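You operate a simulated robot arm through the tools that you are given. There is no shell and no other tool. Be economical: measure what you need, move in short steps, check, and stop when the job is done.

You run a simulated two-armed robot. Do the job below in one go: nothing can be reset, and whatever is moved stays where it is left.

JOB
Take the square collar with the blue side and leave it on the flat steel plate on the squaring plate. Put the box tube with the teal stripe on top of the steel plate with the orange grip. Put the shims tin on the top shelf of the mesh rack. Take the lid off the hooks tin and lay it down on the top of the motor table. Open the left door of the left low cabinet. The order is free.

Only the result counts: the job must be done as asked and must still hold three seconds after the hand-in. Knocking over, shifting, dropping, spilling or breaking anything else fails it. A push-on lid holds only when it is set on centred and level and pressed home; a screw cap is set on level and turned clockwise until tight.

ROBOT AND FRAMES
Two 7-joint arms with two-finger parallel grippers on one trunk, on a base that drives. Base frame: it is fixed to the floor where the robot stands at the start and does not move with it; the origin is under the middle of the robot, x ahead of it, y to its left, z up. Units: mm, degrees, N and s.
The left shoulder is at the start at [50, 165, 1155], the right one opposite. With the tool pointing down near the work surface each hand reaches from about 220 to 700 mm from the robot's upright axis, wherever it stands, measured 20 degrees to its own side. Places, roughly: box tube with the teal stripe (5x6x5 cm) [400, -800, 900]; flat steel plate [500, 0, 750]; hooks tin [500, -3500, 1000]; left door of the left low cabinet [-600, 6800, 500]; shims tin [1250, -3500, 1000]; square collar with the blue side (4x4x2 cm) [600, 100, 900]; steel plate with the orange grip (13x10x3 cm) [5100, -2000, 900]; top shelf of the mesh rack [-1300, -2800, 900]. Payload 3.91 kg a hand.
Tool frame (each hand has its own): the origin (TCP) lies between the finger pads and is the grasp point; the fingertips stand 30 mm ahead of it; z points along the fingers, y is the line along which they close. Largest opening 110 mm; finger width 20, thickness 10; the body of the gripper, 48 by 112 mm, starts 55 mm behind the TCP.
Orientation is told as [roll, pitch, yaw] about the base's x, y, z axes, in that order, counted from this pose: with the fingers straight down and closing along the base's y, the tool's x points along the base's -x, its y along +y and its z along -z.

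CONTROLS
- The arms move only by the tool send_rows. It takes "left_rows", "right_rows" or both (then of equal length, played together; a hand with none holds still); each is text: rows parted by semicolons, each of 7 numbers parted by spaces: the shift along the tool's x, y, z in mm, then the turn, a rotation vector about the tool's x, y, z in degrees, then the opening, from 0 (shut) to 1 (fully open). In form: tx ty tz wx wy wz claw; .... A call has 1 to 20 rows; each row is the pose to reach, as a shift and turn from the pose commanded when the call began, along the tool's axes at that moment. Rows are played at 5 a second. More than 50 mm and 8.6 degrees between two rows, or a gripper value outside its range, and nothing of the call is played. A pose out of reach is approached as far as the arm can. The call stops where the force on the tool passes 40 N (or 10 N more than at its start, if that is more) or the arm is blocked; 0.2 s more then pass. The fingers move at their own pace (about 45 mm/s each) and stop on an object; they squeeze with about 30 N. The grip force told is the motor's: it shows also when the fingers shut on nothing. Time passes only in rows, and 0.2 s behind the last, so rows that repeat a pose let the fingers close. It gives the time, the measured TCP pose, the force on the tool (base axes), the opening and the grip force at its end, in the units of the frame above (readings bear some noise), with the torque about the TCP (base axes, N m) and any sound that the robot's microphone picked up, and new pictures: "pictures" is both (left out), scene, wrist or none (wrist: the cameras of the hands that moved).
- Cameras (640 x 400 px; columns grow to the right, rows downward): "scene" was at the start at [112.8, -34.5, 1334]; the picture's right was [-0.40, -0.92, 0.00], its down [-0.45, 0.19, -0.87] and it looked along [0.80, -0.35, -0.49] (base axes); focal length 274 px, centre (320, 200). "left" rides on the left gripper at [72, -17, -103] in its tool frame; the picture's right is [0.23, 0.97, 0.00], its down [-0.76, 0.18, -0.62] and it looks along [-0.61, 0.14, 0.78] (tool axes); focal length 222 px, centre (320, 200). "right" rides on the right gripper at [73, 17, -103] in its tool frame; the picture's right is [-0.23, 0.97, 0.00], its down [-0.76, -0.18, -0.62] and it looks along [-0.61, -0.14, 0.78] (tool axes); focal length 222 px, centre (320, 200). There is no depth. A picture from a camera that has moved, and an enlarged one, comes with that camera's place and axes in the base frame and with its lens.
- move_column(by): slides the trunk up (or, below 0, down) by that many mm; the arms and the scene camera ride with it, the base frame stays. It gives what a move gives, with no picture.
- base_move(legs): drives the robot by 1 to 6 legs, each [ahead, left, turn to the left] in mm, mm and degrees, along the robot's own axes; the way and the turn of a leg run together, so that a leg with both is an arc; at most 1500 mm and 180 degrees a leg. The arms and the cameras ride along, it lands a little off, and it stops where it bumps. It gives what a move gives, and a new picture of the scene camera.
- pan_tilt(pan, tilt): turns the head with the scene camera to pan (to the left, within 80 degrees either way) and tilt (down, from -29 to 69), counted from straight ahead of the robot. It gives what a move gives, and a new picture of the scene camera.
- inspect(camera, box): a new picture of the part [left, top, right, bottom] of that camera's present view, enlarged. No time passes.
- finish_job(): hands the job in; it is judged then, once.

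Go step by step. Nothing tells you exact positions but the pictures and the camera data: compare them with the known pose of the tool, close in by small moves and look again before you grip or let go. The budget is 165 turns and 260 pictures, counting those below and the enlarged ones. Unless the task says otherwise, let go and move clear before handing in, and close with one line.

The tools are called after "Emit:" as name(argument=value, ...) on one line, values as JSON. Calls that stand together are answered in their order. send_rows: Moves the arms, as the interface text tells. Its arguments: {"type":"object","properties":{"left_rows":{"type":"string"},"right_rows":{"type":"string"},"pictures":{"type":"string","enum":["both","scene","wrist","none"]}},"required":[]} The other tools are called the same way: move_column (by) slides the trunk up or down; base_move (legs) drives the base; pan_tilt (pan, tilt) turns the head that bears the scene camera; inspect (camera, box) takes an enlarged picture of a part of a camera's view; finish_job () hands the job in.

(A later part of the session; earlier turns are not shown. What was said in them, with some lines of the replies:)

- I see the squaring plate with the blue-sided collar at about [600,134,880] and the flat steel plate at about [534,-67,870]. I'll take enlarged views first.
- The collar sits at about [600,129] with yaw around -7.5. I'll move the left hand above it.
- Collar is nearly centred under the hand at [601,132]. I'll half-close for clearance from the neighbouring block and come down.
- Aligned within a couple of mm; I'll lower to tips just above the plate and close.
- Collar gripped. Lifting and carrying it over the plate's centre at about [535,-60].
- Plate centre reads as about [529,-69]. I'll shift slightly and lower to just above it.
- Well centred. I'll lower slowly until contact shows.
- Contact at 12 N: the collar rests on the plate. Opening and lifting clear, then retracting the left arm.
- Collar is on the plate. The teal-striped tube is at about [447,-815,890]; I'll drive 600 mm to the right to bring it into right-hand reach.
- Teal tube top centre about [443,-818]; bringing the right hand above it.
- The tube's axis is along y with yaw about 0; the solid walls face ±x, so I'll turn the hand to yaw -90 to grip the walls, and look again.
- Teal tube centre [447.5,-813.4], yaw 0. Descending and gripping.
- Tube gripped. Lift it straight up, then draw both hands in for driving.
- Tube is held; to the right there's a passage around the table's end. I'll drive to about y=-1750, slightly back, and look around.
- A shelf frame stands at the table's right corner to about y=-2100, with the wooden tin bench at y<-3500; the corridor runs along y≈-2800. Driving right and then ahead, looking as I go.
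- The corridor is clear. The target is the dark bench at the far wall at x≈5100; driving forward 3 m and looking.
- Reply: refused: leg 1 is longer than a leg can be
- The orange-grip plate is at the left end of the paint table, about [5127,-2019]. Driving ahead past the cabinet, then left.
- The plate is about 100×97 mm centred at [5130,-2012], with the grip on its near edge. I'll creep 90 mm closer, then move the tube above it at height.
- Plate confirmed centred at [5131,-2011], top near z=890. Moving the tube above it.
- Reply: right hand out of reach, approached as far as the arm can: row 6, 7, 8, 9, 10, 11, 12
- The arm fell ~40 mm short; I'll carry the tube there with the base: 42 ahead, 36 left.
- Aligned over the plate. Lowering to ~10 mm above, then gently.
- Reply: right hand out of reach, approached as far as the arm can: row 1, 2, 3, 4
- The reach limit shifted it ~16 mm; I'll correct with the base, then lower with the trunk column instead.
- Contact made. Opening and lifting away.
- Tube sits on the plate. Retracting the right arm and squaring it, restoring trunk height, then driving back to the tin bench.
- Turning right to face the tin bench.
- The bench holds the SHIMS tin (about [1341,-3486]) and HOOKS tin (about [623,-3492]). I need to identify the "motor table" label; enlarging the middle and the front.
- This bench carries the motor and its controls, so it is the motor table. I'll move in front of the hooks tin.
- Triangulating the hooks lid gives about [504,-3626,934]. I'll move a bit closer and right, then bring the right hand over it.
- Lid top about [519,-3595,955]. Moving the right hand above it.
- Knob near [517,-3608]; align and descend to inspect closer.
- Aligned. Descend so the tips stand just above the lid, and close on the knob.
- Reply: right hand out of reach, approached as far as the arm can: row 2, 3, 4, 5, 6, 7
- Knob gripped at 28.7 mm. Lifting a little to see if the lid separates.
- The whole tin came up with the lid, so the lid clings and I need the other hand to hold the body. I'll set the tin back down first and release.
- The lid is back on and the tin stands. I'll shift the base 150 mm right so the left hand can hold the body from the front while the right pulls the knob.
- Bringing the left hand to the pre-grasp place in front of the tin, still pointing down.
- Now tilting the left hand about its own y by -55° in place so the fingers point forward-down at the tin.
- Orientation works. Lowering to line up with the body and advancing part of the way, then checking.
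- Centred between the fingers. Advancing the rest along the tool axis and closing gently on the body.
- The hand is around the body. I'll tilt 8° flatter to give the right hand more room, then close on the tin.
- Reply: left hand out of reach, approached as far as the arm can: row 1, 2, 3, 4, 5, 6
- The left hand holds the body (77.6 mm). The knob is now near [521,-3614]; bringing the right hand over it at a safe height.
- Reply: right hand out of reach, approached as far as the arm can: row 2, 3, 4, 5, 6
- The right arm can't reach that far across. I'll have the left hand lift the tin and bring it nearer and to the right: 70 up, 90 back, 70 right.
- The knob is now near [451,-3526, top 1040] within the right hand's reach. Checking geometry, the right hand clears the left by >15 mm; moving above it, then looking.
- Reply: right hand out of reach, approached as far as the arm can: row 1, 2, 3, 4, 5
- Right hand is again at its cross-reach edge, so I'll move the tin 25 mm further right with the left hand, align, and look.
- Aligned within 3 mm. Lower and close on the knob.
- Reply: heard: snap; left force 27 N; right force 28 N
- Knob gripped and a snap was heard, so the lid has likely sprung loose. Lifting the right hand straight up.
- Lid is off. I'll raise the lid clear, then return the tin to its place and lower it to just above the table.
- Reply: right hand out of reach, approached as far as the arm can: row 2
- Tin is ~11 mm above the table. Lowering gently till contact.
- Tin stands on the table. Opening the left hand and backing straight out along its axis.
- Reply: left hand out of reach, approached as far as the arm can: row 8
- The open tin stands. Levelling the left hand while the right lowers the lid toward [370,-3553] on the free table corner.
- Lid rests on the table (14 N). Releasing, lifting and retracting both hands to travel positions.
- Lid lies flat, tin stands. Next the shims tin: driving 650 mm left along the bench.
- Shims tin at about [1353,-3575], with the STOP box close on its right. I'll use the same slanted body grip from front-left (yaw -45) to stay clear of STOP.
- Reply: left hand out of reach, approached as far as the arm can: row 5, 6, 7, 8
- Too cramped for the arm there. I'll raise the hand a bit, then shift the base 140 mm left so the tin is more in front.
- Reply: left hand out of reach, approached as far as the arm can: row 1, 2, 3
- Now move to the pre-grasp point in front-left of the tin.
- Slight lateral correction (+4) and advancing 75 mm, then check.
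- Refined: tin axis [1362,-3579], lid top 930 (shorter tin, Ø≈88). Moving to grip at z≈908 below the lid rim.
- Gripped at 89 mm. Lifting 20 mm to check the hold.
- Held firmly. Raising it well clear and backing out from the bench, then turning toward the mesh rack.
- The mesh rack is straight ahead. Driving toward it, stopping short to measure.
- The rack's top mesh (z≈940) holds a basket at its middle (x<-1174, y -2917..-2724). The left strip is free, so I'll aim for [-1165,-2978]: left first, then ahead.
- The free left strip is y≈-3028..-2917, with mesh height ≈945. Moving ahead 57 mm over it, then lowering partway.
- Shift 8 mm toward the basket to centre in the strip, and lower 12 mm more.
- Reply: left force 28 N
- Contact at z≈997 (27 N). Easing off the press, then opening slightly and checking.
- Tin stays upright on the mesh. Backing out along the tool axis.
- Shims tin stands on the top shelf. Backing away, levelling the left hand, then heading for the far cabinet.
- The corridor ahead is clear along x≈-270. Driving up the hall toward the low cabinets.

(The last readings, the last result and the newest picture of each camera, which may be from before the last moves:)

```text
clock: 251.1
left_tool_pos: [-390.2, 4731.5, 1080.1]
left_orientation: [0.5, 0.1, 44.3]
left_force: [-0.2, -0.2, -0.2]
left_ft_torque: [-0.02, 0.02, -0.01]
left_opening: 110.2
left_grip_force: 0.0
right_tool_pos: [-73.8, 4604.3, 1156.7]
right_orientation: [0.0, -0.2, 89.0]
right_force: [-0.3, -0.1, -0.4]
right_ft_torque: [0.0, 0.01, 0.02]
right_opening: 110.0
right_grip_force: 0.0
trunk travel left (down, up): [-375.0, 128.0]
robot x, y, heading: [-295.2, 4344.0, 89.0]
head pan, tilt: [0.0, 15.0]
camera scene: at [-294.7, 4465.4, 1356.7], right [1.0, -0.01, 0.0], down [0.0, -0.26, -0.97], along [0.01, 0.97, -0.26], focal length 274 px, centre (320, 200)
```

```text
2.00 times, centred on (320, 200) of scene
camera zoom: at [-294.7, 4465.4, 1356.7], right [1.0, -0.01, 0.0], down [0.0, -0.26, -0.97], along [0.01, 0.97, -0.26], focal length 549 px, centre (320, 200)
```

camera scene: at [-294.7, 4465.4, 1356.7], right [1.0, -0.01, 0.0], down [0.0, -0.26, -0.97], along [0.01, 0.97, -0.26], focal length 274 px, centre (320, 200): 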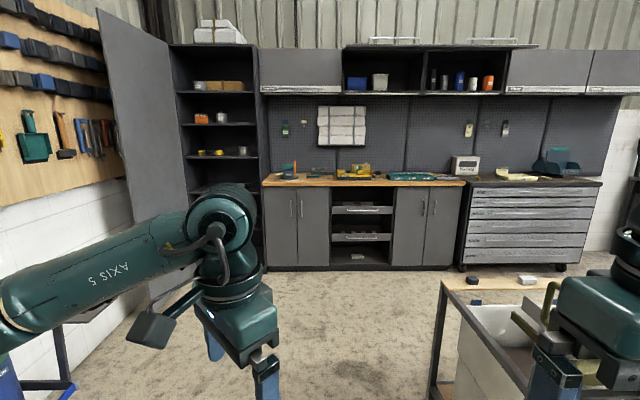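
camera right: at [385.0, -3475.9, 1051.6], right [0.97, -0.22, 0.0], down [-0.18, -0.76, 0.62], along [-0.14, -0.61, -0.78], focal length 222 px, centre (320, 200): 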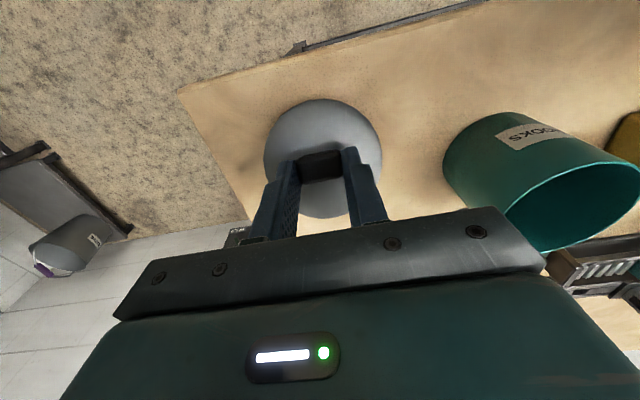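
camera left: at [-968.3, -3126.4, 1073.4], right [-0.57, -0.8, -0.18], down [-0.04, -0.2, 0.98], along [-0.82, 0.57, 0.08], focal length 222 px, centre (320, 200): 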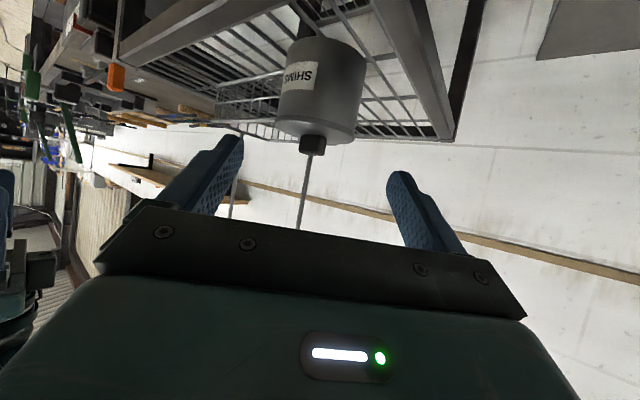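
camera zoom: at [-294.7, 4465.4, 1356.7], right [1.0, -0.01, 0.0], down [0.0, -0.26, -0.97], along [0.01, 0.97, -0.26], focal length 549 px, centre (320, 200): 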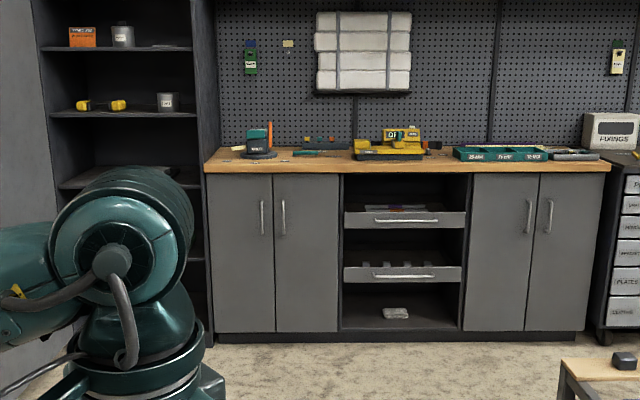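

The left low cabinet has two doors; its left door spans x≈-778..-495 with a vertical handle at about [-537,6870], z 534–697, hinged on the left. I'll drive close and tuck the left hand up out of the way.

Emit:
base_move(legs=[[1400, 100, 1], [300, 80, 0]])

Emit:
send_rows(left_rows="35 13 -19 0 0 -6.4 1; 70 26 -38 0 0 -12.8 1; 105 39 -57 0 0 -19.2 1; 140 52 -76 0 0 -25.6 1; 175 65 -95 0 0 -32 1; 210 78 -114 0 0 -38.5 0.5; 243 90 -130 0 0 -45 0; 243 90 -130 0 0 -45 0", pictures="none")

Emit:
pan_tilt(pan=0, tilt=35)

Emit:
inspect(camera="scene", box=[200, 120, 440, 270])

```text
clock: 259.8
left_tool_pos: [-542.7, 6430.9, 1077.9]
left_orientation: [0.5, 0.1, 43.8]
left_force: [-0.6, 0.2, -0.2]
left_ft_torque: [-0.03, 0.0, -0.01]
left_opening: 110.3
left_grip_force: 0.0
right_tool_pos: [-228.3, 6304.0, 1157.5]
right_orientation: [0.0, 0.0, 88.7]
right_force: [-0.8, 0.4, 0.5]
right_ft_torque: [0.02, 0.01, -0.02]
right_opening: 110.0
right_grip_force: 0.1
trunk travel left (down, up): [-375.0, 128.0]
robot x, y, heading: [-452.1, 6041.9, 89.1]
head pan, tilt: [0.0, 15.0]
camera scene: at [-449.2, 6164.8, 1356.7], right [1.0, -0.02, 0.0], down [-0.01, -0.26, -0.97], along [0.02, 0.97, -0.26], focal length 274 px, centre (320, 200)
```

scene: 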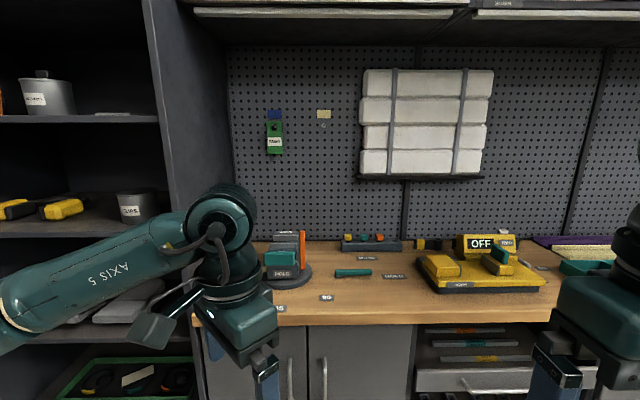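

```text
clock: 261.6
left_tool_pos: [-777.6, 6327.1, 1208.1]
left_orientation: [0.3, -0.2, 88.8]
left_force: [-1.0, 0.5, 1.0]
left_ft_torque: [-0.06, 0.01, 0.01]
left_opening: 40.4
left_grip_force: 0.0
right_tool_pos: [-228.0, 6303.1, 1157.7]
right_orientation: [0.1, -0.1, 88.7]
right_force: [0.1, -0.7, -0.1]
right_ft_torque: [0.0, 0.01, -0.01]
right_opening: 110.1
right_grip_force: 0.0
trunk travel left (down, up): [-375.0, 128.0]
robot x, y, heading: [-453.5, 6038.4, 88.8]
head pan, tilt: [0.0, 15.0]
```

```text
clock: 262.4
left_tool_pos: [-778.5, 6326.7, 1208.2]
left_orientation: [0.4, -0.3, 88.7]
left_force: [0.0, 0.3, -0.5]
left_ft_torque: [0.02, -0.03, 0.03]
left_opening: 0.2
left_grip_force: 30.0
right_tool_pos: [-227.1, 6303.0, 1158.3]
right_orientation: [0.0, 0.0, 88.7]
right_force: [-0.5, 0.3, -0.4]
right_ft_torque: [0.02, -0.02, -0.03]
right_opening: 110.1
right_grip_force: 0.1
trunk travel left (down, up): [-375.0, 128.0]
robot x, y, heading: [-453.5, 6041.1, 88.6]
head pan, tilt: [0.0, 35.0]
camera scene: at [-449.1, 6158.9, 1324.8], right [1.0, -0.02, 0.0], down [-0.01, -0.57, -0.82], along [0.02, 0.82, -0.57], focal length 274 px, centre (320, 200)
```

scene: 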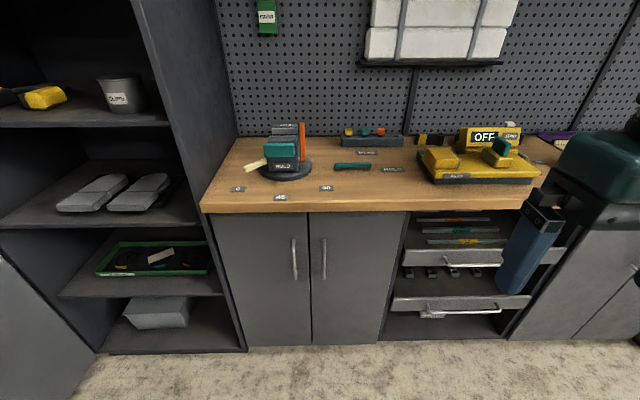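

```text
2.67 times, centred on (320, 195) of scene
camera zoom: at [-449.1, 6158.9, 1324.8], right [1.0, -0.02, 0.0], down [-0.01, -0.57, -0.82], along [0.02, 0.82, -0.57], focal length 732 px, centre (320, 213)
```

zoom: 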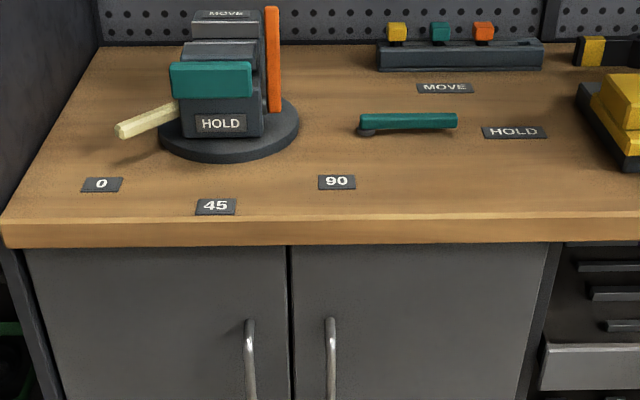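

Handle of the left door ≈ [-517,6800], z 527–726; door hinge x≈-770. Lowering the trunk and moving so the handle lies ahead of the right shoulder.

Emit:
move_column(by=-285)

Emit:
base_move(legs=[[60, 165, 1.3]])

Emit:
send_rows(right_rows="0 0 0 0 -8 0 1; 0 0 10 0 -16 0 1; 0 0 20 0 -24 0 0.8; 0 0 30 0 -32 0 0.6; 0 0 40 0 -40 0 0.6; 0 0 50 0 -48 0 0.6; 0 0 60 0 -56 0 0.6; 0 0 60 0 -64 0 0.6; 0 0 60 0 -70 0 0.6; 0 0 60 0 -70 0 0.6", pictures="both")

```text
clock: 265.3
left_tool_pos: [-778.8, 6326.6, 923.4]
left_orientation: [0.4, -0.3, 88.9]
left_force: [-0.1, -0.6, -0.7]
left_ft_torque: [0.03, 0.05, 0.01]
left_opening: 0.0
left_grip_force: 29.2
right_tool_pos: [-227.3, 6301.1, 873.1]
right_orientation: [0.1, -0.1, 88.7]
right_force: [-0.2, 0.8, -0.3]
right_ft_torque: [-0.01, 0.01, -0.04]
right_opening: 110.0
right_grip_force: 0.1
trunk travel left (down, up): [-90.0, 413.0]
robot x, y, heading: [-453.9, 6035.9, 89.0]
head pan, tilt: [0.0, 35.0]
```

```text
clock: 266.8
left_tool_pos: [-946.5, 6380.2, 923.8]
left_orientation: [0.4, -0.3, 90.1]
left_force: [0.2, -0.4, -0.3]
left_ft_torque: [-0.01, 0.0, 0.0]
left_opening: 0.3
left_grip_force: 30.3
right_tool_pos: [-397.1, 6367.1, 873.4]
right_orientation: [0.1, -0.1, 90.1]
right_force: [-0.1, 0.7, -0.4]
right_ft_torque: [0.0, 0.01, 0.01]
right_opening: 109.9
right_grip_force: 0.0
trunk travel left (down, up): [-90.0, 413.0]
robot x, y, heading: [-615.9, 6099.6, 90.0]
head pan, tilt: [0.0, 35.0]
camera scene: at [-614.7, 6219.5, 1039.8], right [1.0, 0.0, 0.0], down [0.0, -0.57, -0.82], along [0.0, 0.82, -0.57], focal length 274 px, centre (320, 200)
```

scene: 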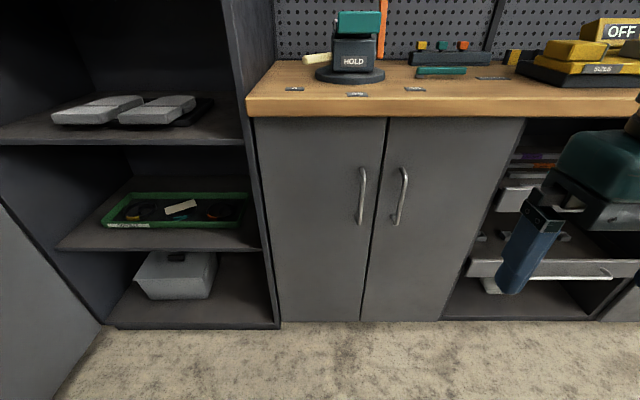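

```text
clock: 269.0
left_tool_pos: [-947.8, 6379.4, 924.1]
left_orientation: [0.4, -0.2, 90.1]
left_force: [-0.1, -0.1, -0.1]
left_ft_torque: [-0.01, -0.01, 0.0]
left_opening: 0.0
left_grip_force: 30.1
right_tool_pos: [-421.1, 6517.9, 929.8]
right_orientation: [0.2, -70.1, 89.8]
right_force: [-0.1, 0.9, -0.8]
right_ft_torque: [0.04, -0.02, -0.01]
right_opening: 66.0
right_grip_force: 0.0
right hand out of reach, approached as far as the arm can: row 3, 4, 5, 6, 7, 8, 9, 10
trunk travel left (down, up): [-90.0, 413.0]
robot x, y, heading: [-615.8, 6099.7, 89.9]
head pan, tilt: [0.0, 35.0]
camera scene: at [-614.7, 6219.5, 1039.8], right [1.0, 0.0, 0.0], down [0.0, -0.57, -0.82], along [0.0, 0.82, -0.57], focal length 274 px, centre (320, 200)
camera right: at [-435.8, 6395.2, 897.0], right [-0.97, 0.08, 0.21], down [0.18, -0.33, 0.93], along [0.14, 0.94, 0.3], focal length 222 px, centre (320, 200)
```

scene: 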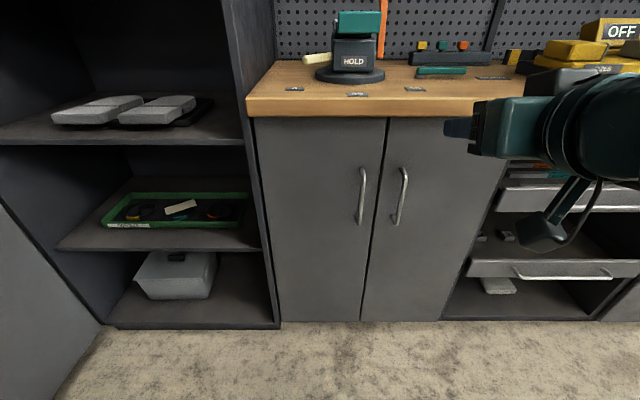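
right: 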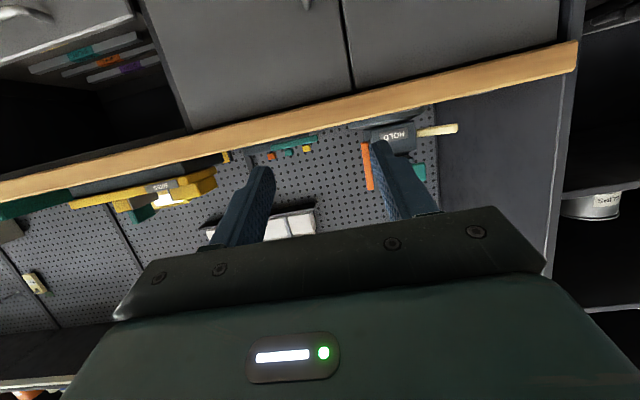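

The tilted pose works. Handle now triangulated at ≈[-514,6785], z 565–740. Lowering the right hand to handle height at this distance.

Emit:
send_rows(right_rows="36 13 15 0 0 0 0.6; 73 26 30 0 0 0 0.6; 110 40 45 0 0 0 0.6; 147 53 60 0 0 0 0.6; 184 66 75 0 0 0 0.6; 221 80 90 0 0 0 0.6; 257 93 106 0 0 0 0.6; 257 93 106 0 0 0 0.6", pictures="both")

```text
clock: 270.8
left_tool_pos: [-946.6, 6380.0, 923.1]
left_orientation: [0.5, -0.3, 90.2]
left_force: [0.4, 1.0, -0.1]
left_ft_torque: [0.01, 0.03, 0.01]
left_opening: 0.1
left_grip_force: 29.6
right_tool_pos: [-480.7, 6530.4, 742.0]
right_orientation: [0.2, -69.9, 89.8]
right_force: [0.8, -1.2, 0.2]
right_ft_torque: [-0.03, 0.01, 0.0]
right_opening: 65.8
right_grip_force: 0.0
right hand out of reach, approached as far as the arm can: row 1, 2, 3, 4, 5, 6, 7, 8
trunk travel left (down, up): [-90.0, 413.0]
robot x, y, heading: [-612.0, 6102.7, 90.2]
head pan, tilt: [0.0, 35.0]
camera scene: at [-614.7, 6219.5, 1039.8], right [1.0, 0.0, 0.0], down [0.0, -0.57, -0.82], along [0.0, 0.82, -0.57], focal length 274 px, centre (320, 200)
camera right: at [-495.4, 6407.9, 710.3], right [-0.97, 0.08, 0.21], down [0.18, -0.32, 0.93], along [0.14, 0.94, 0.3], focal length 222 px, centre (320, 200)
```

scene: 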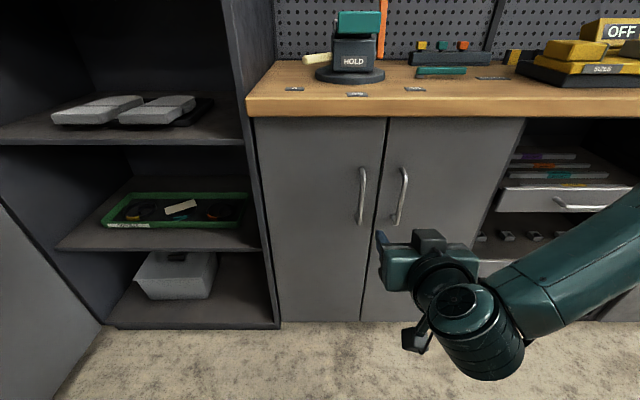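
right: 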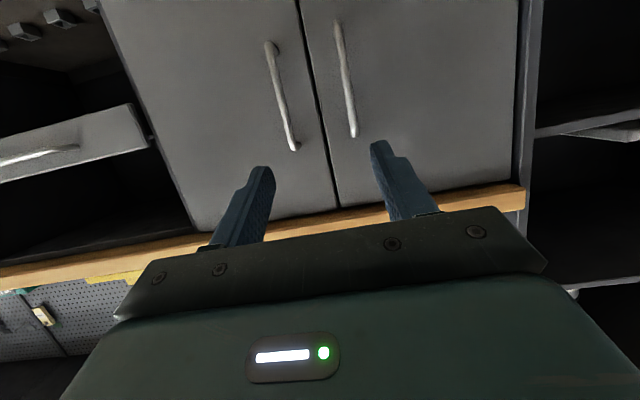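

Trunk has 90 mm more travel; lowering it and driving 130 ahead, 37 left.

Emit:
move_column(by=-85)

Emit:
base_move(legs=[[130, 37, 0]])

Emit:
inspect(camera="right", box=[160, 0, 480, 200])

```text
clock: 272.0
left_tool_pos: [-947.4, 6379.1, 838.8]
left_orientation: [0.4, -0.3, 90.1]
left_force: [0.4, 0.1, -0.5]
left_ft_torque: [0.01, -0.01, 0.01]
left_opening: 0.0
left_grip_force: 30.2
right_tool_pos: [-480.2, 6529.9, 656.8]
right_orientation: [0.1, -69.9, 89.7]
right_force: [-0.1, 0.1, -1.6]
right_ft_torque: [0.0, -0.06, -0.02]
right_opening: 65.9
right_grip_force: 0.1
trunk travel left (down, up): [-5.0, 498.0]
robot x, y, heading: [-615.3, 6101.1, 90.2]
head pan, tilt: [0.0, 35.0]
```

```text
clock: 273.3
left_tool_pos: [-985.4, 6506.8, 838.2]
left_orientation: [0.4, -0.2, 90.2]
left_force: [-0.3, -0.9, -0.3]
left_ft_torque: [0.01, 0.03, -0.02]
left_opening: 0.0
left_grip_force: 30.1
right_tool_pos: [-517.0, 6659.5, 656.9]
right_orientation: [0.2, -69.9, 89.7]
right_force: [-0.5, -0.3, 0.6]
right_ft_torque: [0.0, 0.02, -0.02]
right_opening: 65.8
right_grip_force: 0.0
trunk travel left (down, up): [-5.0, 498.0]
robot x, y, heading: [-650.9, 6231.0, 90.1]
head pan, tilt: [0.0, 35.0]
camera scene: at [-651.9, 6347.5, 954.8], right [1.0, 0.0, 0.0], down [0.0, -0.57, -0.82], along [0.0, 0.82, -0.57], focal length 274 px, centre (320, 200)
```

scene: 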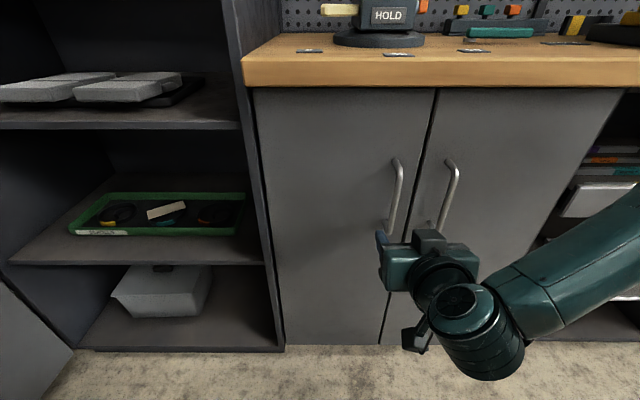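

```text
2.00 times, centred on (320, 100) of right
camera zoom: at [-532.6, 6536.0, 625.4], right [-0.97, 0.08, 0.21], down [0.18, -0.32, 0.93], along [0.14, 0.94, 0.3], focal length 444 px, centre (320, 400)
```

zoom: 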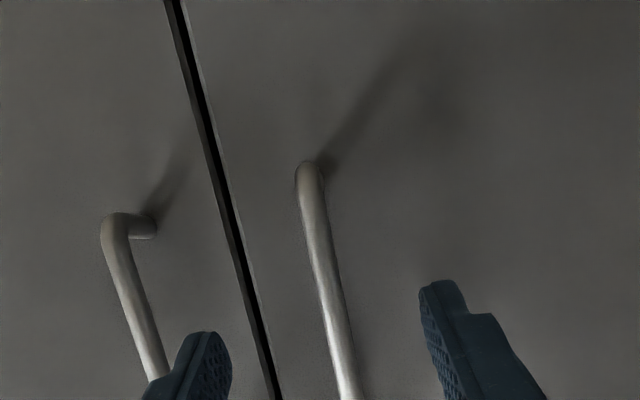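

Handle lies between the fingers. Narrowing the opening and driving 95 mm closer.

Emit:
send_rows(right_rows="0 0 0 0 0 0 0.4; 0 -2 0 0 0 0 0.4", pictures="none")

Emit:
base_move(legs=[[95, 0, 0]])

Emit:
inspect(camera="right", box=[160, 0, 480, 200])

Emit:
inspect(camera="scene", box=[320, 150, 560, 300])

```text
clock: 273.9
left_tool_pos: [-983.8, 6506.8, 838.6]
left_orientation: [0.5, -0.2, 90.1]
left_force: [0.2, -0.8, 0.0]
left_ft_torque: [0.02, 0.02, 0.01]
left_opening: 0.1
left_grip_force: 30.2
right_tool_pos: [-515.0, 6658.2, 657.8]
right_orientation: [0.2, -69.8, 89.9]
right_force: [0.2, -0.3, 0.2]
right_ft_torque: [-0.01, 0.03, -0.01]
right_opening: 44.1
right_grip_force: 0.1
trunk travel left (down, up): [-5.0, 498.0]
robot x, y, heading: [-650.6, 6227.5, 90.2]
head pan, tilt: [0.0, 35.0]
```

```text
clock: 275.0
left_tool_pos: [-983.2, 6598.9, 839.1]
left_orientation: [0.3, -0.3, 90.1]
left_force: [0.4, 0.1, -0.1]
left_ft_torque: [-0.01, 0.01, -0.02]
left_opening: 0.0
left_grip_force: 30.4
right_tool_pos: [-516.1, 6749.9, 658.5]
right_orientation: [0.2, -69.9, 89.9]
right_force: [1.0, 0.2, 0.3]
right_ft_torque: [-0.03, -0.01, -0.02]
right_opening: 44.1
right_grip_force: 0.1
trunk travel left (down, up): [-5.0, 498.0]
robot x, y, heading: [-654.3, 6320.0, 90.1]
head pan, tilt: [0.0, 35.0]
camera scene: at [-652.2, 6439.0, 954.8], right [1.0, 0.0, 0.0], down [0.0, -0.57, -0.82], along [0.0, 0.82, -0.57], focal length 274 px, centre (320, 200)
```

scene: 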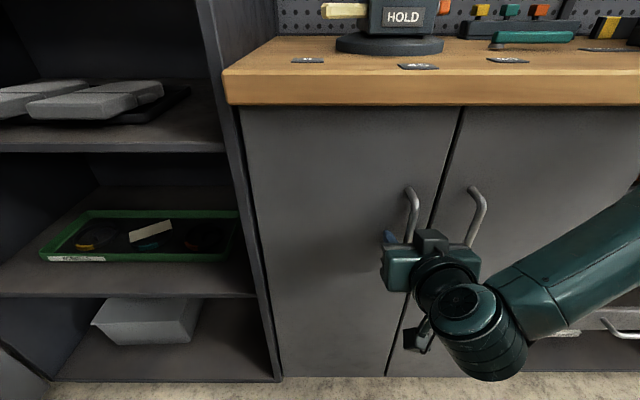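

```text
2.00 times, centred on (320, 100) of right
camera zoom: at [-531.1, 6627.0, 625.6], right [-0.97, 0.08, 0.21], down [0.18, -0.32, 0.93], along [0.14, 0.94, 0.3], focal length 444 px, centre (320, 400)
```

zoom: 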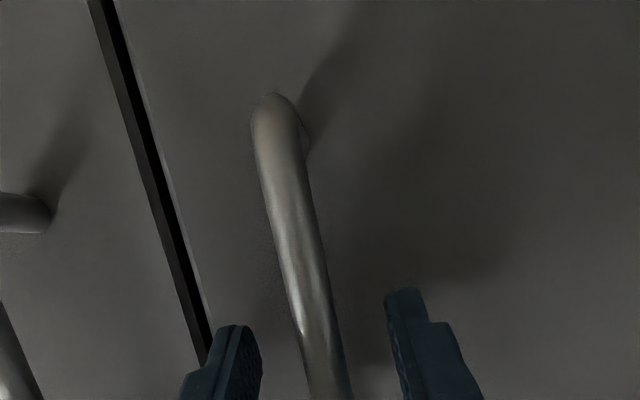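

```text
2.67 times, centred on (440, 225) of scene
camera zoom: at [-652.2, 6439.0, 954.8], right [1.0, 0.0, 0.0], down [0.0, -0.57, -0.82], along [0.0, 0.82, -0.57], focal length 732 px, centre (0, 133)
```

zoom: 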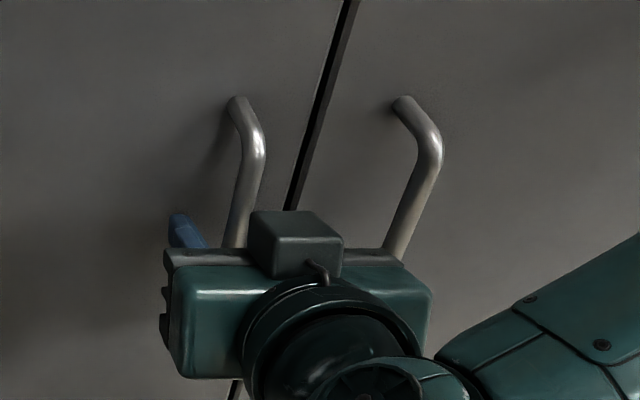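

Emit:
base_move(legs=[[15, 0, 0]])

Emit:
send_rows(right_rows="0 0 0 0 0 0 0; 0 0 0 0 0 0 0; 0 0 0 0 0 0 0", pictures="none")

Emit:
inspect(camera="right", box=[160, 0, 480, 200])

```text
clock: 275.9
left_tool_pos: [-984.5, 6611.4, 837.4]
left_orientation: [0.4, -0.4, 90.0]
left_force: [0.1, 0.4, 0.7]
left_ft_torque: [0.01, 0.01, -0.01]
left_opening: 0.0
left_grip_force: 30.4
right_tool_pos: [-517.0, 6755.9, 656.1]
right_orientation: [0.1, -69.5, 90.2]
right_force: [0.5, -4.3, 2.5]
right_ft_torque: [0.1, -0.09, -0.15]
right_opening: 44.2
right_grip_force: 0.3
trunk travel left (down, up): [-5.0, 498.0]
robot x, y, heading: [-654.1, 6332.6, 90.0]
head pan, tilt: [0.0, 35.0]
stopped in leg 1: the force on the tool passed its limit (the readings are from after the stop); the commanded pose is now the measured one
camera scene: at [-652.0, 6450.6, 954.7], right [1.0, 0.0, 0.0], down [0.0, -0.57, -0.82], along [0.0, 0.82, -0.57], focal length 274 px, centre (320, 200)
```

scene: 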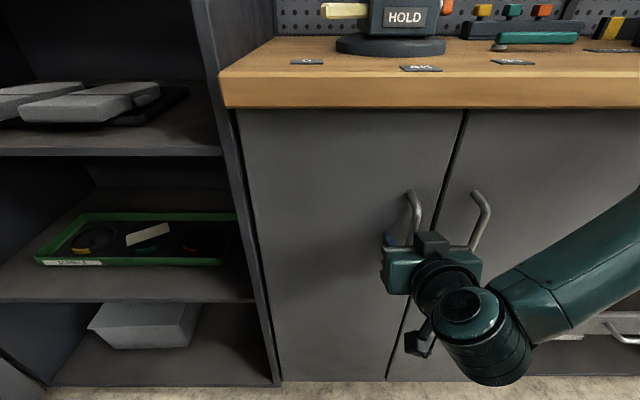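

```text
clock: 276.7
left_tool_pos: [-985.7, 6611.3, 838.7]
left_orientation: [0.2, -0.3, 90.1]
left_force: [-0.3, 0.1, 0.3]
left_ft_torque: [0.0, 0.03, 0.01]
left_opening: 0.0
left_grip_force: 29.7
right_tool_pos: [-517.8, 6756.3, 655.8]
right_orientation: [0.2, -69.5, 90.5]
right_force: [-12.5, -4.5, -4.3]
right_ft_torque: [0.06, -0.1, -0.03]
right_opening: 12.0
right_grip_force: 38.9
trunk travel left (down, up): [-5.0, 498.0]
robot x, y, heading: [-656.6, 6332.5, 90.3]
head pan, tilt: [0.0, 35.0]
```

```text
2.00 times, centred on (320, 100) of right
camera zoom: at [-532.2, 6634.0, 625.5], right [-0.97, 0.07, 0.21], down [0.18, -0.31, 0.93], along [0.13, 0.95, 0.29], focal length 444 px, centre (320, 400)
```

zoom: 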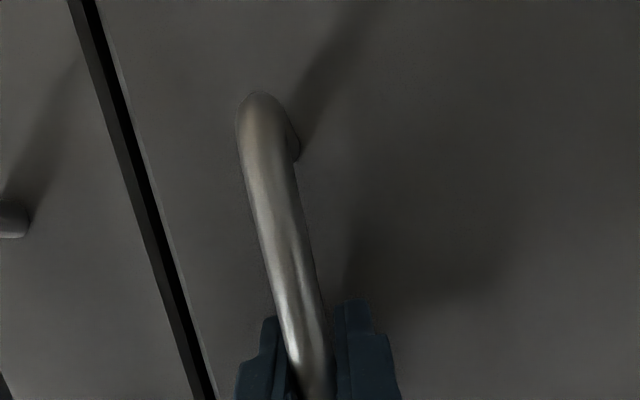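

Bar gripped (12 mm); the door face is at y≈6788, hinge near x≈-749. Pulling along the door's arc with the base.

Emit:
base_move(legs=[[-20, 3, 0], [-20, 6, 0], [-37, 16, 0]])

Emit:
inspect(camera="scene", box=[200, 50, 520, 250])

```text
clock: 278.4
left_tool_pos: [-1006.5, 6541.0, 839.1]
left_orientation: [0.4, -0.4, 90.1]
left_force: [-0.9, 0.1, -0.1]
left_ft_torque: [-0.03, -0.04, -0.02]
left_opening: 0.0
left_grip_force: 30.1
right_tool_pos: [-540.7, 6689.3, 656.9]
right_orientation: [0.8, -69.6, 90.2]
right_force: [-1.1, 0.1, 0.2]
right_ft_torque: [-0.02, -0.11, -0.04]
right_opening: 11.6
right_grip_force: 45.4
trunk travel left (down, up): [-5.0, 498.0]
robot x, y, heading: [-674.2, 6257.4, 90.2]
head pan, tilt: [0.0, 35.0]
stopped in leg 3: the force on the tool passed its limit (the readings are from after the stop); the commanded pose is now the measured one
camera scene: at [-674.4, 6381.0, 954.8], right [1.0, 0.0, 0.0], down [0.0, -0.57, -0.82], along [0.0, 0.82, -0.57], focal length 274 px, centre (320, 200)
```

scene: 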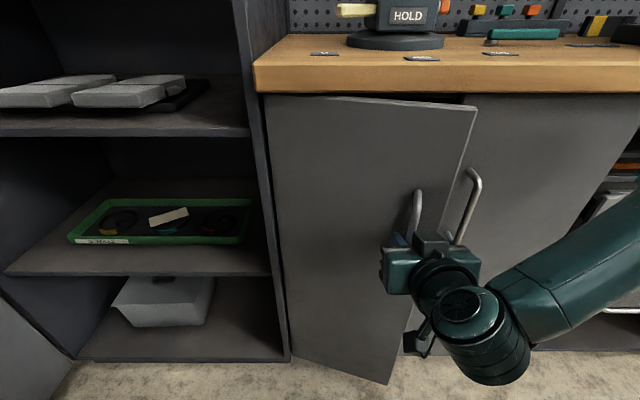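

```text
2.00 times, centred on (360, 150) of scene
camera zoom: at [-674.4, 6381.0, 954.8], right [1.0, 0.0, 0.0], down [0.0, -0.57, -0.82], along [0.0, 0.82, -0.57], focal length 549 px, centre (240, 300)
```

zoom: 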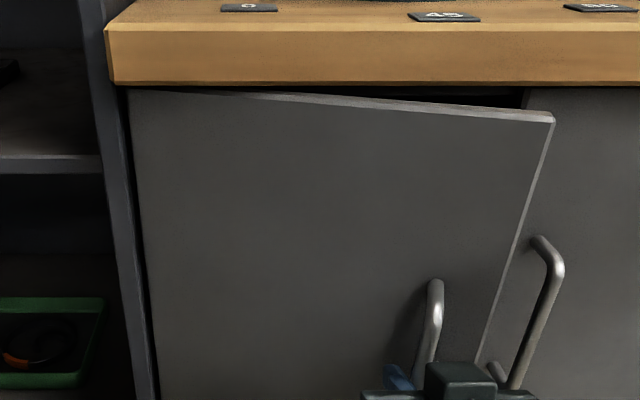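

About 17° open. Continuing along the arc in small legs.

Emit:
base_move(legs=[[-22, 11, 0], [-22, 14, 0], [-15, 14, 0]])

Emit:
inspect(camera="right", box=[160, 0, 480, 200])

```text
clock: 280.0
left_tool_pos: [-1046.9, 6484.4, 838.2]
left_orientation: [0.3, -0.2, 89.9]
left_force: [0.6, -0.9, 0.6]
left_ft_torque: [0.01, 0.05, 0.0]
left_opening: 0.0
left_grip_force: 29.7
right_tool_pos: [-580.7, 6629.9, 657.5]
right_orientation: [0.8, -69.6, 90.2]
right_force: [-22.5, 21.3, -3.5]
right_ft_torque: [0.1, -0.02, -0.01]
right_opening: 11.8
right_grip_force: 44.8
trunk travel left (down, up): [-5.0, 498.0]
robot x, y, heading: [-714.4, 6203.5, 90.1]
head pan, tilt: [0.0, 35.0]
camera scene: at [-714.2, 6323.7, 954.6], right [1.0, 0.0, 0.0], down [0.0, -0.57, -0.82], along [0.0, 0.82, -0.57], focal length 274 px, centre (320, 200)
```

scene: 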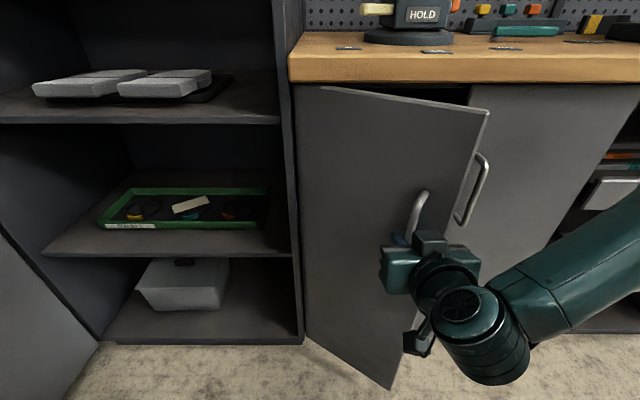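

```text
2.00 times, centred on (320, 100) of right
camera zoom: at [-594.0, 6506.9, 626.0], right [-0.97, 0.06, 0.22], down [0.19, -0.32, 0.93], along [0.13, 0.95, 0.29], focal length 444 px, centre (320, 400)
```

zoom: 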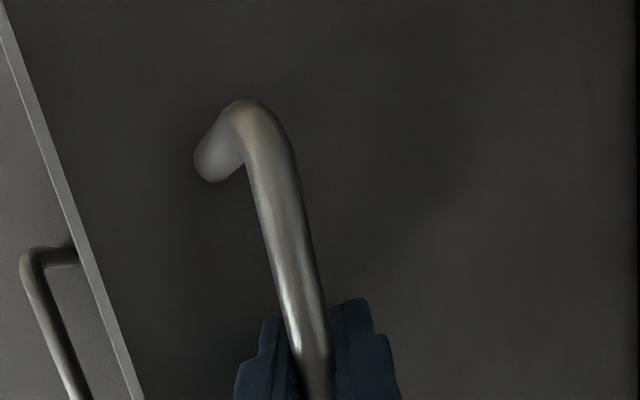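

About 35° open. Before shifting further left I'll check what is beside the left arm.

Emit:
pan_tilt(pan=60, tilt=25)

```text
clock: 281.3
left_tool_pos: [-1044.6, 6485.5, 837.3]
left_orientation: [0.4, -0.2, 90.0]
left_force: [-0.1, -0.3, -0.7]
left_ft_torque: [0.0, -0.02, 0.02]
left_opening: 0.0
left_grip_force: 29.7
right_tool_pos: [-581.1, 6628.8, 656.8]
right_orientation: [1.1, -69.6, 90.1]
right_force: [-10.1, 8.2, -6.4]
right_ft_torque: [-0.14, -0.05, 0.0]
right_opening: 11.7
right_grip_force: 45.4
trunk travel left (down, up): [-5.0, 498.0]
robot x, y, heading: [-711.5, 6205.8, 89.8]
head pan, tilt: [60.0, 25.0]
camera scene: at [-793.5, 6281.4, 970.4], right [0.5, 0.87, 0.0], down [0.37, -0.21, -0.91], along [-0.78, 0.45, -0.42], focal length 274 px, centre (320, 200)
```

scene: 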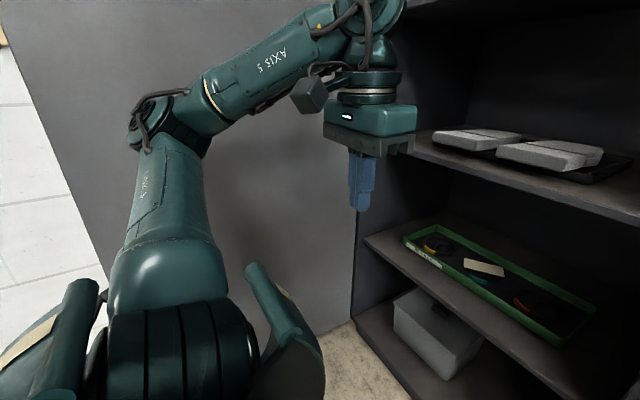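

Plenty of room (~250 mm). Continuing the pull to about 60°.

Emit:
base_move(legs=[[-27, 28, 0], [-21, 34, 0], [-8, 17, 0]])

Emit:
pan_tilt(pan=-15, tilt=35)

```text
clock: 283.1
left_tool_pos: [-1122.8, 6428.7, 838.4]
left_orientation: [0.4, -0.3, 90.1]
left_force: [-0.4, 0.5, -0.7]
left_ft_torque: [-0.01, 0.0, -0.04]
left_opening: 0.0
left_grip_force: 30.3
right_tool_pos: [-657.7, 6571.9, 657.0]
right_orientation: [1.0, -69.6, 90.2]
right_force: [-1.0, 1.8, -3.4]
right_ft_torque: [-0.06, 0.15, 0.21]
right_opening: 11.7
right_grip_force: 45.4
trunk travel left (down, up): [-5.0, 498.0]
robot x, y, heading: [-789.2, 6151.5, 90.2]
head pan, tilt: [60.0, 25.0]
camera scene: at [-870.8, 6225.4, 970.5], right [0.5, 0.87, 0.0], down [0.37, -0.21, -0.91], along [-0.78, 0.45, -0.42], focal length 274 px, centre (320, 200)
```

scene: 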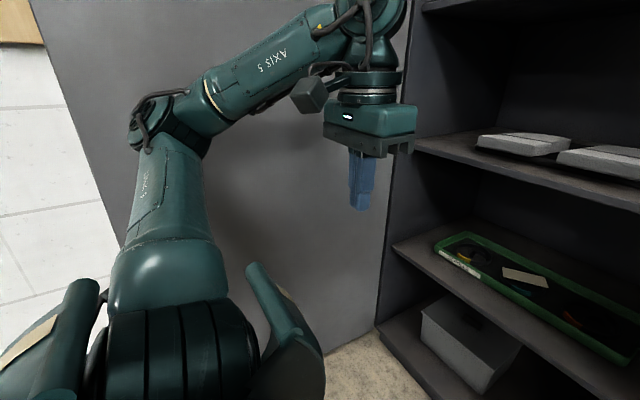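

```text
clock: 284.5
left_tool_pos: [-1123.2, 6428.1, 838.1]
left_orientation: [0.3, -0.3, 90.0]
left_force: [0.2, 0.2, 0.1]
left_ft_torque: [0.0, -0.01, 0.03]
left_opening: 0.0
left_grip_force: 30.4
right_tool_pos: [-656.9, 6573.1, 656.9]
right_orientation: [1.0, -69.7, 90.1]
right_force: [0.2, 2.7, -0.6]
right_ft_torque: [-0.11, 0.15, -0.01]
right_opening: 11.4
right_grip_force: 44.6
trunk travel left (down, up): [-5.0, 498.0]
robot x, y, heading: [-791.2, 6148.5, 90.1]
head pan, tilt: [-15.0, 35.0]
camera scene: at [-768.3, 6264.3, 954.7], right [0.97, -0.26, 0.0], down [-0.15, -0.55, -0.82], along [0.21, 0.79, -0.57], focal length 274 px, centre (320, 200)
```

scene: 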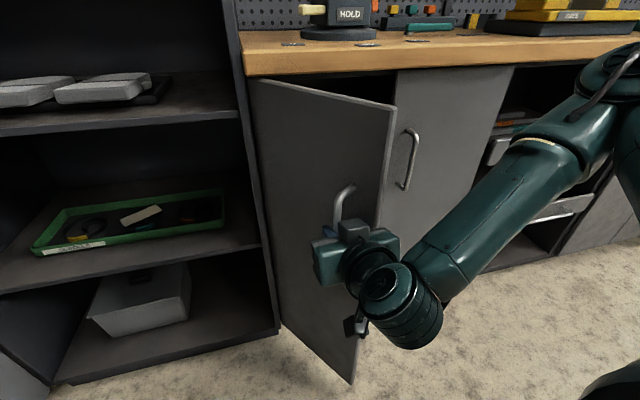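

Door is ~59° open. Releasing the handle and backing out, then going round to push it further from the inside.

Emit:
send_rows(right_rows="0 0 0 0 0 0 0.2; 0 0 0 0 0 0 0.2; 0 0 0 0 0 0 0.2", pictures="none")

Emit:
base_move(legs=[[-120, 0, 0]])

```text
clock: 285.3
left_tool_pos: [-1122.4, 6428.7, 838.6]
left_orientation: [0.4, -0.3, 90.0]
left_force: [0.0, -0.2, 0.0]
left_ft_torque: [0.01, -0.02, 0.01]
left_opening: 0.0
left_grip_force: 29.9
right_tool_pos: [-658.8, 6573.8, 656.6]
right_orientation: [0.9, -69.6, 90.1]
right_force: [-0.3, 0.0, 0.9]
right_ft_torque: [-0.02, 0.01, -0.01]
right_opening: 22.1
right_grip_force: 0.2
trunk travel left (down, up): [-5.0, 498.0]
robot x, y, heading: [-792.5, 6146.6, 90.2]
head pan, tilt: [-15.0, 35.0]
```

```text
clock: 286.6
left_tool_pos: [-1122.2, 6310.1, 839.1]
left_orientation: [0.4, -0.4, 89.9]
left_force: [-0.3, -0.3, -0.2]
left_ft_torque: [-0.01, -0.02, 0.02]
left_opening: 0.1
left_grip_force: 30.1
right_tool_pos: [-656.6, 6455.5, 656.9]
right_orientation: [1.0, -69.7, 90.1]
right_force: [-0.1, -1.1, -0.5]
right_ft_torque: [0.02, -0.01, -0.02]
right_opening: 22.1
right_grip_force: 0.0
trunk travel left (down, up): [-5.0, 498.0]
robot x, y, heading: [-790.5, 6030.9, 90.0]
head pan, tilt: [-15.0, 35.0]
camera scene: at [-768.2, 6146.5, 954.7], right [0.97, -0.26, 0.0], down [-0.15, -0.55, -0.82], along [0.21, 0.79, -0.57], focal length 274 px, centre (320, 200)
```

scene: 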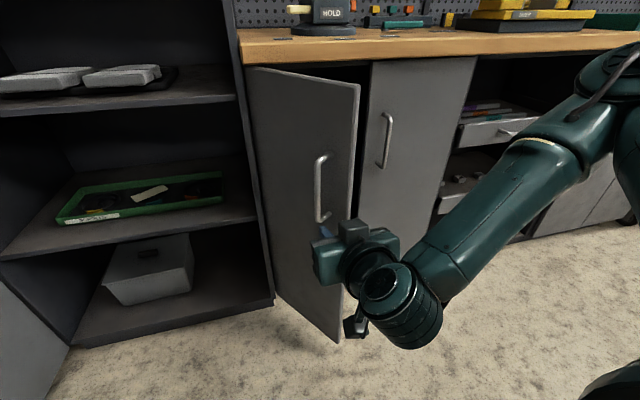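

The door stays put. Going right and forward to reach inside the door's edge.

Emit:
base_move(legs=[[0, -200, 0], [160, 0, 0]])

Emit:
pan_tilt(pan=0, tilt=40)

```text
clock: 289.1
left_tool_pos: [-929.1, 6469.5, 838.6]
left_orientation: [0.3, -0.3, 89.9]
left_force: [1.4, -0.9, -0.9]
left_ft_torque: [-0.01, 0.03, 0.01]
left_opening: 0.0
left_grip_force: 30.7
right_tool_pos: [-463.4, 6612.9, 657.6]
right_orientation: [0.9, -69.6, 90.0]
right_force: [-1.1, -1.0, 0.8]
right_ft_torque: [-0.05, 0.0, 0.01]
right_opening: 21.6
right_grip_force: 0.1
trunk travel left (down, up): [-5.0, 498.0]
robot x, y, heading: [-596.4, 6188.9, 89.8]
head pan, tilt: [-15.0, 35.0]
camera scene: at [-574.4, 6304.4, 954.8], right [0.97, -0.26, 0.0], down [-0.15, -0.55, -0.82], along [0.21, 0.79, -0.57], focal length 274 px, centre (320, 200)
```

scene: 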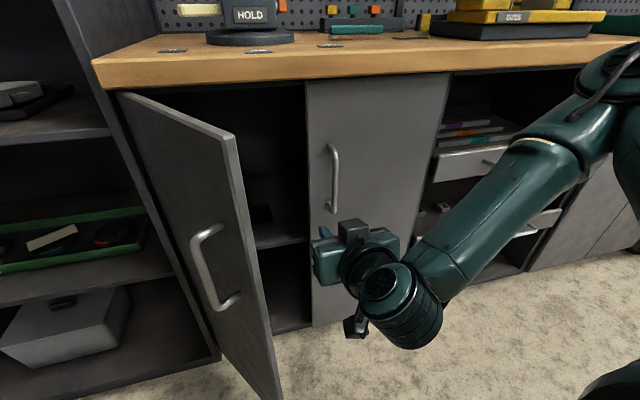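

```text
clock: 289.9
left_tool_pos: [-929.1, 6469.1, 838.7]
left_orientation: [0.4, -0.3, 89.9]
left_force: [0.8, 0.2, 0.4]
left_ft_torque: [-0.02, -0.03, 0.02]
left_opening: 0.0
left_grip_force: 29.9
right_tool_pos: [-464.0, 6613.0, 657.0]
right_orientation: [1.0, -69.6, 90.0]
right_force: [0.8, -0.1, 0.0]
right_ft_torque: [0.01, 0.0, 0.01]
right_opening: 22.1
right_grip_force: 0.1
trunk travel left (down, up): [-5.0, 498.0]
robot x, y, heading: [-598.3, 6187.3, 90.1]
head pan, tilt: [0.0, 40.0]
camera scene: at [-597.1, 6304.5, 947.2], right [1.0, 0.0, 0.0], down [0.0, -0.64, -0.77], along [0.0, 0.77, -0.64], focal length 274 px, centre (320, 200)
```

scene: 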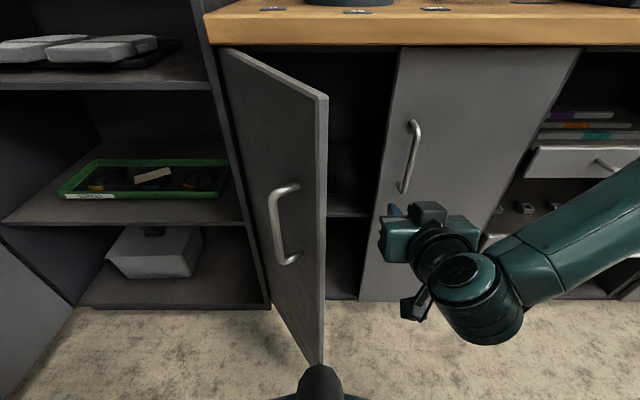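

Backing 45 mm for robot clearance, then sweeping left to push the door wider.

Emit:
base_move(legs=[[-45, 0, 0], [0, 130, 0], [0, 60, 0], [0, 40, 0]])

```text
clock: 292.7
left_tool_pos: [-1158.8, 6422.2, 839.2]
left_orientation: [0.3, -0.3, 90.3]
left_force: [0.0, 0.3, -0.3]
left_ft_torque: [-0.02, -0.03, 0.0]
left_opening: 0.0
left_grip_force: 29.8
right_tool_pos: [-694.4, 6570.2, 658.1]
right_orientation: [1.0, -69.6, 90.2]
right_force: [0.3, 0.2, 0.4]
right_ft_torque: [0.02, 0.0, -0.02]
right_opening: 21.9
right_grip_force: 0.1
trunk travel left (down, up): [-5.0, 498.0]
robot x, y, heading: [-830.9, 6145.6, 90.1]
head pan, tilt: [0.0, 40.0]
camera scene: at [-826.7, 6259.8, 947.2], right [1.0, 0.0, 0.0], down [0.0, -0.64, -0.77], along [0.0, 0.77, -0.64], focal length 274 px, centre (320, 200)
```

scene: 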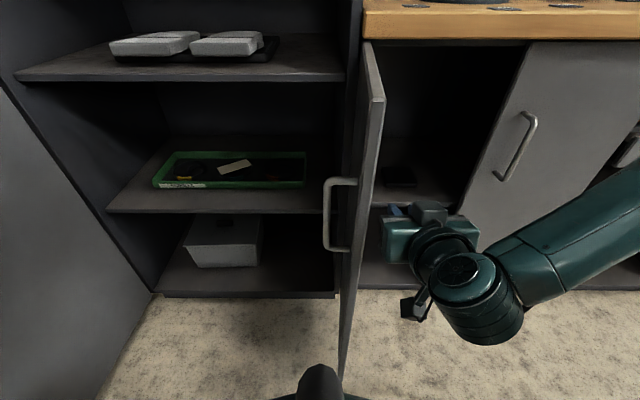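

The door is now about 90° open. Backing the robot clear and checking.

Emit:
base_move(legs=[[0, -40, 0], [-350, 0, 0]])

```text
clock: 295.5
left_tool_pos: [-1119.0, 6075.6, 839.1]
left_orientation: [0.4, -0.3, 90.3]
left_force: [0.3, -0.6, 0.2]
left_ft_torque: [0.03, 0.05, 0.01]
left_opening: 0.0
left_grip_force: 30.0
right_tool_pos: [-653.5, 6223.5, 657.2]
right_orientation: [0.9, -69.6, 90.4]
right_force: [0.3, 0.4, 0.0]
right_ft_torque: [0.01, 0.03, 0.02]
right_opening: 21.9
right_grip_force: 0.1
trunk travel left (down, up): [-5.0, 498.0]
robot x, y, heading: [-784.1, 5800.1, 90.2]
head pan, tilt: [0.0, 40.0]
camera scene: at [-785.9, 5913.7, 947.2], right [1.0, 0.01, 0.0], down [0.0, -0.64, -0.77], along [0.0, 0.77, -0.64], focal length 274 px, centre (320, 200)
```

scene: 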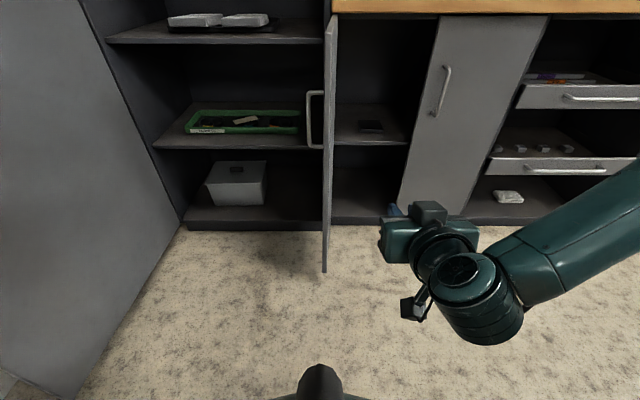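

The left door stands open at about 90° and the robot is clear. All five parts of the job are done, so I'm handing it in.

Emit:
finish_job()

```text
The job is handed in.
```

All five parts were done and the job is handed in. The collar is on the flat steel plate, the teal-striped tube is on the orange-grip plate, and the shims tin is on the mesh rack's top shelf. The hooks lid lies on the motor table, and the left door stands open about 90°. To free the lid I had to lift the hooks tin, and I set it back down about 10 mm from its old spot. I took the bench with the motor on it as the motor table, since I saw no label naming it.
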